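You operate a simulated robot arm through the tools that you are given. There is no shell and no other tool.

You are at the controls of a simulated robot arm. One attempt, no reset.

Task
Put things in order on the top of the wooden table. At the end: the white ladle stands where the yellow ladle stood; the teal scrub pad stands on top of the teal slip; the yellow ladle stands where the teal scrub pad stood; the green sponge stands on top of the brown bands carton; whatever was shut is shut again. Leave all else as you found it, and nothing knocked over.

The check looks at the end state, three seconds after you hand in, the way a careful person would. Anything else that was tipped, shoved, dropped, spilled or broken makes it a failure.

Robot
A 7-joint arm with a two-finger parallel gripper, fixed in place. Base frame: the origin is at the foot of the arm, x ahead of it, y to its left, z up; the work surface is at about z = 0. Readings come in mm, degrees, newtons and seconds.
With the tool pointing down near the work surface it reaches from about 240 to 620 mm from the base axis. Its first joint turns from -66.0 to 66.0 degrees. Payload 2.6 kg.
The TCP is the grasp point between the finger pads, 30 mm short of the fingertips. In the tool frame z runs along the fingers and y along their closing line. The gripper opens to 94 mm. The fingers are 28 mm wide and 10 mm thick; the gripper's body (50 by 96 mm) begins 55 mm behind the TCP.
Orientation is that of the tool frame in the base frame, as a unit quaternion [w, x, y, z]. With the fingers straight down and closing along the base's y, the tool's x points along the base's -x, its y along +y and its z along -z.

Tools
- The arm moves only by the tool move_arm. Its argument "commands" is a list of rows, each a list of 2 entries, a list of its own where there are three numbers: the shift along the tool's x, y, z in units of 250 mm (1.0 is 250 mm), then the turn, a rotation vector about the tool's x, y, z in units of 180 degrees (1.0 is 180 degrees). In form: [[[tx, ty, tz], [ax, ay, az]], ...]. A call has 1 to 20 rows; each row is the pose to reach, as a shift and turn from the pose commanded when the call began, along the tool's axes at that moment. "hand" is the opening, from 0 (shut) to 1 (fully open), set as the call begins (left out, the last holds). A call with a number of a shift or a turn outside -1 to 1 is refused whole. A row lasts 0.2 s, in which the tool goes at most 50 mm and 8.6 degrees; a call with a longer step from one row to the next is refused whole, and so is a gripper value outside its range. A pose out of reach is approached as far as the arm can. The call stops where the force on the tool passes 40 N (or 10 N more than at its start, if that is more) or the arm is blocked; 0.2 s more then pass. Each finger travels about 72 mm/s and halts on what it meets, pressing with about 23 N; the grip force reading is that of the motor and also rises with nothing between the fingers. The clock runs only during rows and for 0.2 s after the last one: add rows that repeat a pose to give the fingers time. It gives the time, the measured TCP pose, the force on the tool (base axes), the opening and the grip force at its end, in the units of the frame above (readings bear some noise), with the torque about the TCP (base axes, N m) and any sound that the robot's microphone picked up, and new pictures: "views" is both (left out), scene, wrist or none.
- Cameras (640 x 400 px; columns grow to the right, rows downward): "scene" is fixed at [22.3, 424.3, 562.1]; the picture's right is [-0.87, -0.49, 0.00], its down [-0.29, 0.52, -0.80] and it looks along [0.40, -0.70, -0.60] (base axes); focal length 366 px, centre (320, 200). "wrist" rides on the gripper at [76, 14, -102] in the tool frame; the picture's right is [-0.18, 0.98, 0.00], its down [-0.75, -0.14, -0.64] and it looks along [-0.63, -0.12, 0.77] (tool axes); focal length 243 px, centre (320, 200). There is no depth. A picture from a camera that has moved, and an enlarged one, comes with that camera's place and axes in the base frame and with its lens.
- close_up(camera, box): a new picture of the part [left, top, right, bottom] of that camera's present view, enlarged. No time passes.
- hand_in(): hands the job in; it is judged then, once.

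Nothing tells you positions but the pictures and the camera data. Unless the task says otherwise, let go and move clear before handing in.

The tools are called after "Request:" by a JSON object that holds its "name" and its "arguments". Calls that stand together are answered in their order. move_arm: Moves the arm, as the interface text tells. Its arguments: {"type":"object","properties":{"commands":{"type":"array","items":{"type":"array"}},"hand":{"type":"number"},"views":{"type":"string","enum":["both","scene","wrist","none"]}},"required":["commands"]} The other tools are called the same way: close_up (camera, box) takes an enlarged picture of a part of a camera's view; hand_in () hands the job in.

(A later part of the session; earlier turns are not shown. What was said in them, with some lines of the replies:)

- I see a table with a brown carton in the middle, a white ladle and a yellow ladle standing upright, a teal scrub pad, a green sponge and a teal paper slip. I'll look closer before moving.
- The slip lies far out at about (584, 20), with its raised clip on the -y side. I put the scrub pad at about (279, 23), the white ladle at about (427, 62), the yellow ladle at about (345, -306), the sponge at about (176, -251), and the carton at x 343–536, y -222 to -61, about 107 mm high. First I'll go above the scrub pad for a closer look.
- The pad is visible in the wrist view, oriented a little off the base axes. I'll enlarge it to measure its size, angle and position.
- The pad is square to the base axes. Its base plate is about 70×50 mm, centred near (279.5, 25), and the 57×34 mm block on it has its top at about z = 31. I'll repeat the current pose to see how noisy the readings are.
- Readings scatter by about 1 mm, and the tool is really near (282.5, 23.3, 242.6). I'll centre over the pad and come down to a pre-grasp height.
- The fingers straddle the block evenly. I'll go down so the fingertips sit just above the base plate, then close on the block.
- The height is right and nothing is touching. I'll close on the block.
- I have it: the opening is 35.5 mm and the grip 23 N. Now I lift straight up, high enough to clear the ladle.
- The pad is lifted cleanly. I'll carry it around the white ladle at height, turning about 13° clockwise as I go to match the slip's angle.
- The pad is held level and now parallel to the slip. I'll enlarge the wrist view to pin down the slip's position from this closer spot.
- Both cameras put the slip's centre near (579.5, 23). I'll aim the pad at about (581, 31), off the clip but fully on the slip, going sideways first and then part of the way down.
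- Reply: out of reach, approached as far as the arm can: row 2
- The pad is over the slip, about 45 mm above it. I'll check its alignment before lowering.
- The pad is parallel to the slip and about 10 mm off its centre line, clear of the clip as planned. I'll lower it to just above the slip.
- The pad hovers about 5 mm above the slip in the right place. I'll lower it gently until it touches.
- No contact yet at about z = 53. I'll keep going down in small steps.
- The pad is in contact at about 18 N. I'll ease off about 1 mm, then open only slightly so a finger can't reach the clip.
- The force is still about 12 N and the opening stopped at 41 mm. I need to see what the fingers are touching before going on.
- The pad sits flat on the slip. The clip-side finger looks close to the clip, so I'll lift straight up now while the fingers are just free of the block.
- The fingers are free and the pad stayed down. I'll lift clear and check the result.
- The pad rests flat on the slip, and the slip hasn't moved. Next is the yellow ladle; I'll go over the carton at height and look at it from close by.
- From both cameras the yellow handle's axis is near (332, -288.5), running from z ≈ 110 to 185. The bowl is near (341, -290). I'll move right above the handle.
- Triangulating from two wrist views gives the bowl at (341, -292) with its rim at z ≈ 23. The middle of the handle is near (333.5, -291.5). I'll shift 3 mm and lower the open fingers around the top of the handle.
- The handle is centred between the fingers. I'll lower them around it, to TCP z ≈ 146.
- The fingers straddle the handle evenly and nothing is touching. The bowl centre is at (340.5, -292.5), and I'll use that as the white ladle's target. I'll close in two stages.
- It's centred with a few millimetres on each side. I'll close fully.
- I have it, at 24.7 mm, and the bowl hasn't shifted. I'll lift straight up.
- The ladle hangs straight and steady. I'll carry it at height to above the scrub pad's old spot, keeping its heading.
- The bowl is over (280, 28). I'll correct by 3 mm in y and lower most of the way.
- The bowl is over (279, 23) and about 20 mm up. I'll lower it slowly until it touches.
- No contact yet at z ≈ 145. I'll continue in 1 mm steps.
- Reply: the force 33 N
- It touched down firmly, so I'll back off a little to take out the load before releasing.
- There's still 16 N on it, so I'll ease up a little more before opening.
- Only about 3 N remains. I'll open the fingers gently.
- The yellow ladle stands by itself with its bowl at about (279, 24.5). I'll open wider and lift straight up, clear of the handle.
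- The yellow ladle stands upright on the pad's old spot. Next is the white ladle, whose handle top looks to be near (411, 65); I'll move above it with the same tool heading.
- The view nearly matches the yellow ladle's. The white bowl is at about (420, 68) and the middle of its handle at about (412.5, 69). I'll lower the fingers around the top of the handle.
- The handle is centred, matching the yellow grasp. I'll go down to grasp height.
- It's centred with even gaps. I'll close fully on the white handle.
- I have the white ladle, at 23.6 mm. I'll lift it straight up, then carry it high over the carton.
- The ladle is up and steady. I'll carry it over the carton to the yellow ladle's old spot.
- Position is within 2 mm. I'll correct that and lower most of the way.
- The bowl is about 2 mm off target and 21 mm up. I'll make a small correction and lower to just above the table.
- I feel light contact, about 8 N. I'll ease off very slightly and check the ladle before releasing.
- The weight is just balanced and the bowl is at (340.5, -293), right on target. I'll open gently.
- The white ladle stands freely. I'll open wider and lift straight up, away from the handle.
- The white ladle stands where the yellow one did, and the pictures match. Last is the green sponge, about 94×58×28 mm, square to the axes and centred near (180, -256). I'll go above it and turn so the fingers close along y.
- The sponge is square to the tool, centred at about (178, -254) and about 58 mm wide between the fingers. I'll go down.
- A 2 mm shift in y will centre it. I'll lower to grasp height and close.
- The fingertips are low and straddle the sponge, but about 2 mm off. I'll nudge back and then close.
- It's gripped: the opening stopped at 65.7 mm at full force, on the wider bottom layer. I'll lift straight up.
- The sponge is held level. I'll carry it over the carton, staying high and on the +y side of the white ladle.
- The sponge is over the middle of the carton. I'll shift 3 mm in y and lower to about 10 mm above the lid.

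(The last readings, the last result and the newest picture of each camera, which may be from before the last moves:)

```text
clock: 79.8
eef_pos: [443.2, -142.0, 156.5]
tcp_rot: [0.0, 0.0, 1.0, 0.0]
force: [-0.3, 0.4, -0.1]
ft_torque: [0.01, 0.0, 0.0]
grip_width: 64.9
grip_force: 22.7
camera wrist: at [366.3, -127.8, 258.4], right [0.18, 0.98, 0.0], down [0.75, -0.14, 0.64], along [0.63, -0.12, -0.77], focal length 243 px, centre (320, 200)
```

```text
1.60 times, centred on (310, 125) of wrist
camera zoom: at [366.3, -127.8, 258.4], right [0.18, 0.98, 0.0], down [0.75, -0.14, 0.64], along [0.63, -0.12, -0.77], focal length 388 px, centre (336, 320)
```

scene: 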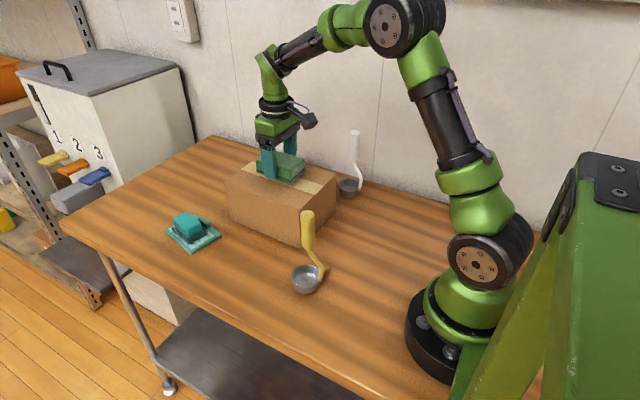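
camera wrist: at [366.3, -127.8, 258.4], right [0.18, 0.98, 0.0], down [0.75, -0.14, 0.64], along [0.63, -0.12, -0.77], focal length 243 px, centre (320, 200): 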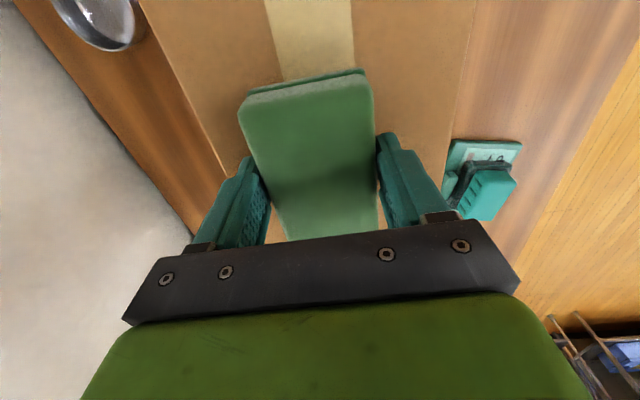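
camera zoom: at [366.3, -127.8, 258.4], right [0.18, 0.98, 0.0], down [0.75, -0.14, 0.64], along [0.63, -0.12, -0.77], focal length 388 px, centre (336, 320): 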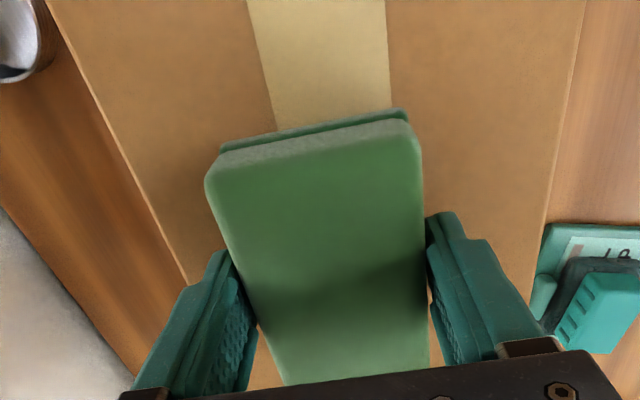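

It's centred over the tape and about 10 mm above the lid. I'll lower gently until it touches.

Request:
{"name": "move_arm", "arguments": {"commands": [[[0.002, 0.004, 0.01], [0, 0, 0]], [[0.002, 0.004, 0.02], [0, 0, 0]], [[0.002, 0.004, 0.028], [0, 0, 0]], [[0.002, 0.004, 0.028], [0, 0, 0]]], "views": "none"}}

Request:
{"name": "move_arm", "arguments": {"commands": [[[0, 0, 0.004], [0, 0, 0]], [[0, 0, 0.008], [0, 0, 0]], [[0, 0, 0.012], [0, 0, 0]], [[0, 0, 0.012], [0, 0, 0]]], "views": "none"}}

```text
clock: 80.8
eef_pos: [443.2, -139.5, 149.2]
tcp_rot: [0.0, 0.0, 1.0, -0.001]
force: [0.0, 0.5, -0.6]
ft_torque: [0.03, 0.0, -0.03]
grip_width: 65.6
grip_force: 23.1
```

```text
clock: 81.8
eef_pos: [443.9, -139.5, 147.9]
tcp_rot: [0.0, 0.0, 1.0, 0.0]
force: [-0.2, -0.8, 0.4]
ft_torque: [0.03, -0.02, -0.03]
grip_width: 65.4
grip_force: 23.0
```

Request:
{"name": "move_arm", "arguments": {"commands": [[[0, 0, 0.003], [0, 0, 0]], [[0, 0, 0.006], [0, 0, 0]], [[0, 0, 0.006], [0, 0, 0]]], "views": "none"}}

Request:
{"name": "close_up", "arguments": {"camera": "scene", "box": [230, 130, 330, 210]}}

```text
clock: 82.6
eef_pos: [442.7, -139.3, 145.9]
tcp_rot: [0.001, 0.0, 1.0, 0.001]
force: [2.3, -0.5, 4.5]
ft_torque: [-0.02, 0.09, -0.04]
grip_width: 65.5
grip_force: 23.3
```

```text
5.00 times, centred on (280, 170) of scene
camera zoom: at [22.3, 424.3, 562.1], right [-0.87, -0.49, 0.0], down [-0.29, 0.52, -0.8], along [0.4, -0.7, -0.6], focal length 1831 px, centre (520, 350)
```

zoom: 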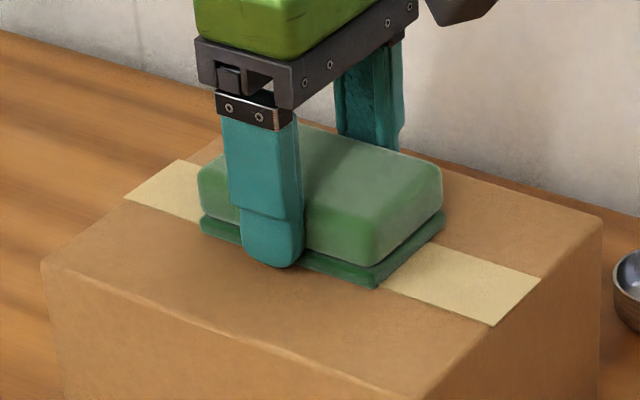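

The sponge rests on the lid at about 4.5 N. I'll release.

Request:
{"name": "move_arm", "arguments": {"commands": [[[0, 0, 0], [0, 0, 0]], [[0, 0, 0], [0, 0, 0]], [[0, 0, 0], [0, 0, 0]]], "hand": 0.85}}

Request:
{"name": "close_up", "arguments": {"camera": "scene", "box": [230, 130, 330, 210]}}

```text
clock: 83.4
eef_pos: [443.8, -139.7, 145.0]
tcp_rot: [0.0, 0.0, 1.0, 0.0]
force: [0.0, 0.4, 1.0]
ft_torque: [-0.02, -0.02, 0.0]
grip_width: 80.1
grip_force: 0.1
camera wrist: at [366.4, -126.0, 247.9], right [0.18, 0.98, 0.0], down [0.75, -0.14, 0.64], along [0.63, -0.12, -0.77], focal length 243 px, centre (320, 200)
```

scene: 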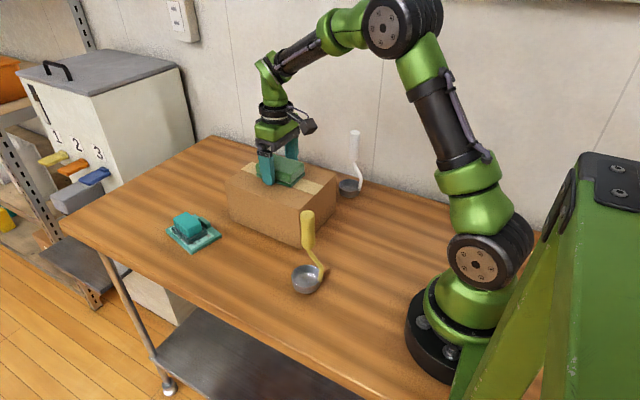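
wrist: 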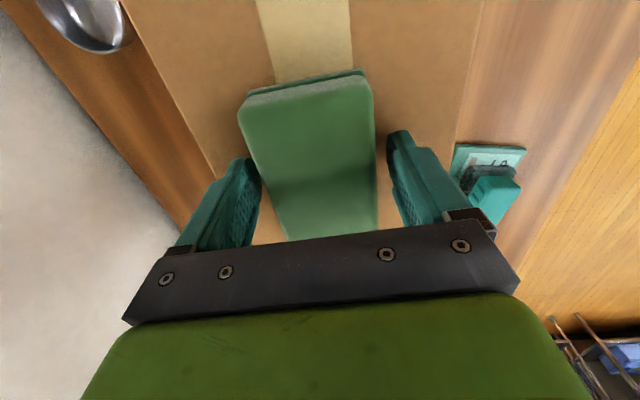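

```text
5.00 times, centred on (280, 170) of scene
camera zoom: at [22.3, 424.3, 562.1], right [-0.87, -0.49, 0.0], down [-0.29, 0.52, -0.8], along [0.4, -0.7, -0.6], focal length 1831 px, centre (520, 350)
```

zoom: 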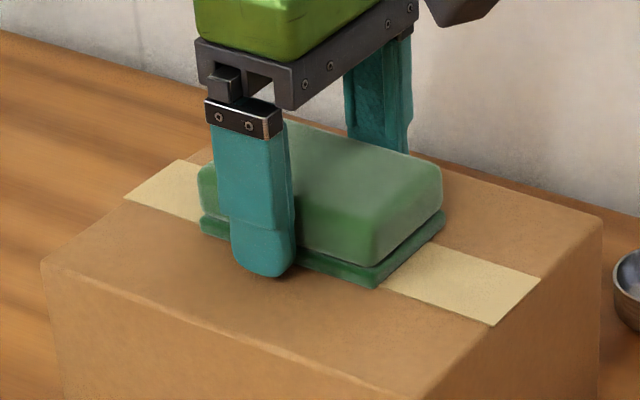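

The sponge sits on the lid and the fingers are clear. I'll lift away and take a last look at everything.

Request:
{"name": "move_arm", "arguments": {"commands": [[[0, 0, -0.03], [0, 0, 0]], [[0, 0, -0.08], [0, 0, 0]], [[0, 0, -0.16], [0, 0, 0]], [[0, 0, -0.28], [0, 0, 0]], [[0, 0, -0.4], [0, 0, 0]], [[0, 0, -0.52], [0, 0, 0]], [[0, 0, -0.64], [0, 0, 0]], [[0, 0, -0.76], [0, 0, 0]], [[0, 0, -0.76], [0, 0, 0]]]}}

Request:
{"name": "close_up", "arguments": {"camera": "scene", "box": [150, 120, 350, 310]}}

Request:
{"name": "close_up", "arguments": {"camera": "scene", "box": [260, 120, 460, 310]}}

```text
clock: 85.4
eef_pos: [445.0, -139.9, 336.3]
tcp_rot: [0.001, 0.0, 1.0, 0.0]
force: [-0.5, -0.1, 0.8]
ft_torque: [0.01, 0.0, 0.03]
grip_width: 79.9
grip_force: 0.1
camera wrist: at [367.0, -125.7, 437.9], right [0.18, 0.98, 0.0], down [0.75, -0.14, 0.64], along [0.63, -0.12, -0.77], focal length 243 px, centre (320, 200)
```

scene: 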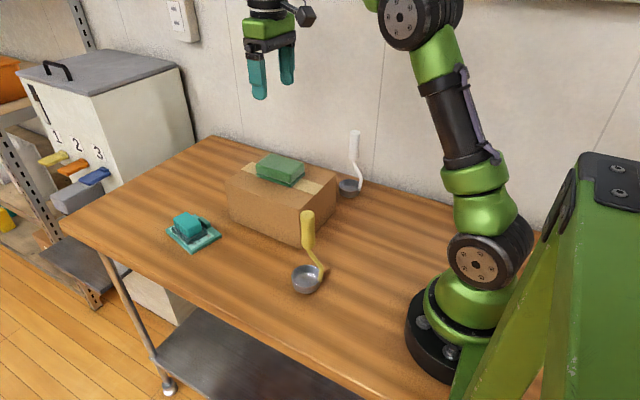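
wrist: 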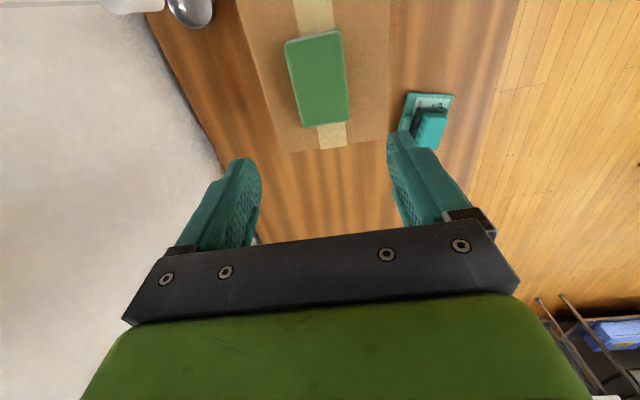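

```text
2.11 times, centred on (250, 215) of scene
camera zoom: at [22.3, 424.3, 562.1], right [-0.87, -0.49, 0.0], down [-0.29, 0.52, -0.8], along [0.4, -0.7, -0.6], focal length 771 px, centre (467, 168)
```

zoom: 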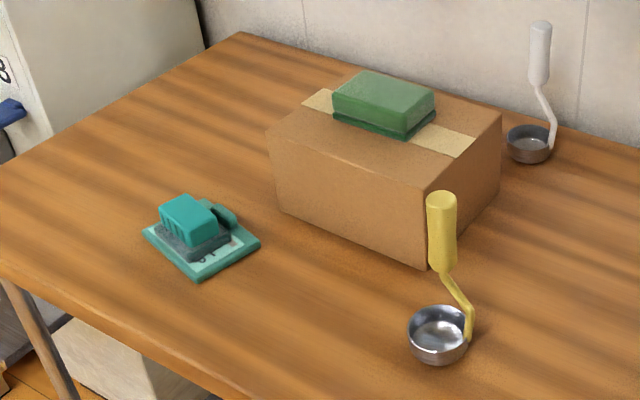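

```text
2.11 times, centred on (360, 215) of scene
camera zoom: at [22.3, 424.3, 562.1], right [-0.87, -0.49, 0.0], down [-0.29, 0.52, -0.8], along [0.4, -0.7, -0.6], focal length 771 px, centre (236, 168)
```

zoom: 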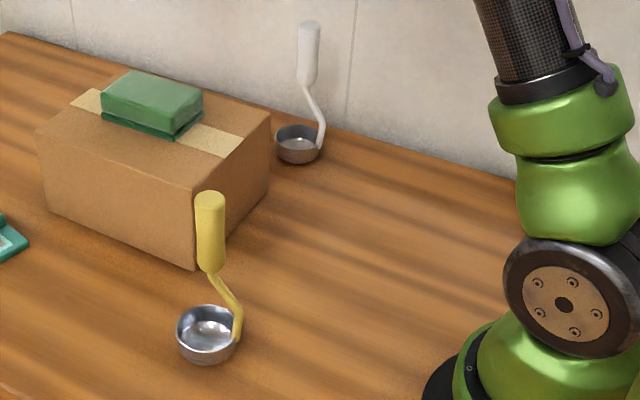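

All four moves show up in the pictures: the pad is on the slip, the yellow ladle is on the pad's old spot, the white ladle is where the yellow stood, and the sponge is on the carton. The carton is still taped shut and hasn't moved, nothing is tipped, and the arm is clear, so I'm handing in.

Request:
{"name": "hand_in", "arguments": {}}

```text
The job is handed in.
```

The table is in order and the job is handed in; I haven't been told the result of the check. The last pictures before handing in showed:

- **Teal scrub pad:** it lies flat on top of the teal slip, next to the slip's clip.
- **Yellow ladle:** it stands upright where the scrub pad stood, within about 1 mm by my measurements.
- **White ladle:** it stands upright where the yellow ladle stood, also within about 1 mm.
- **Green sponge:** it rests in the middle of the brown carton's lid.

I opened nothing, and the carton is still taped shut. The carton and slip are where they were, nothing was knocked over, and the arm is clear above the table.

While I was letting go of the scrub pad, one finger appears to have pressed briefly against the slip's clip. The slip showed no movement afterwards.
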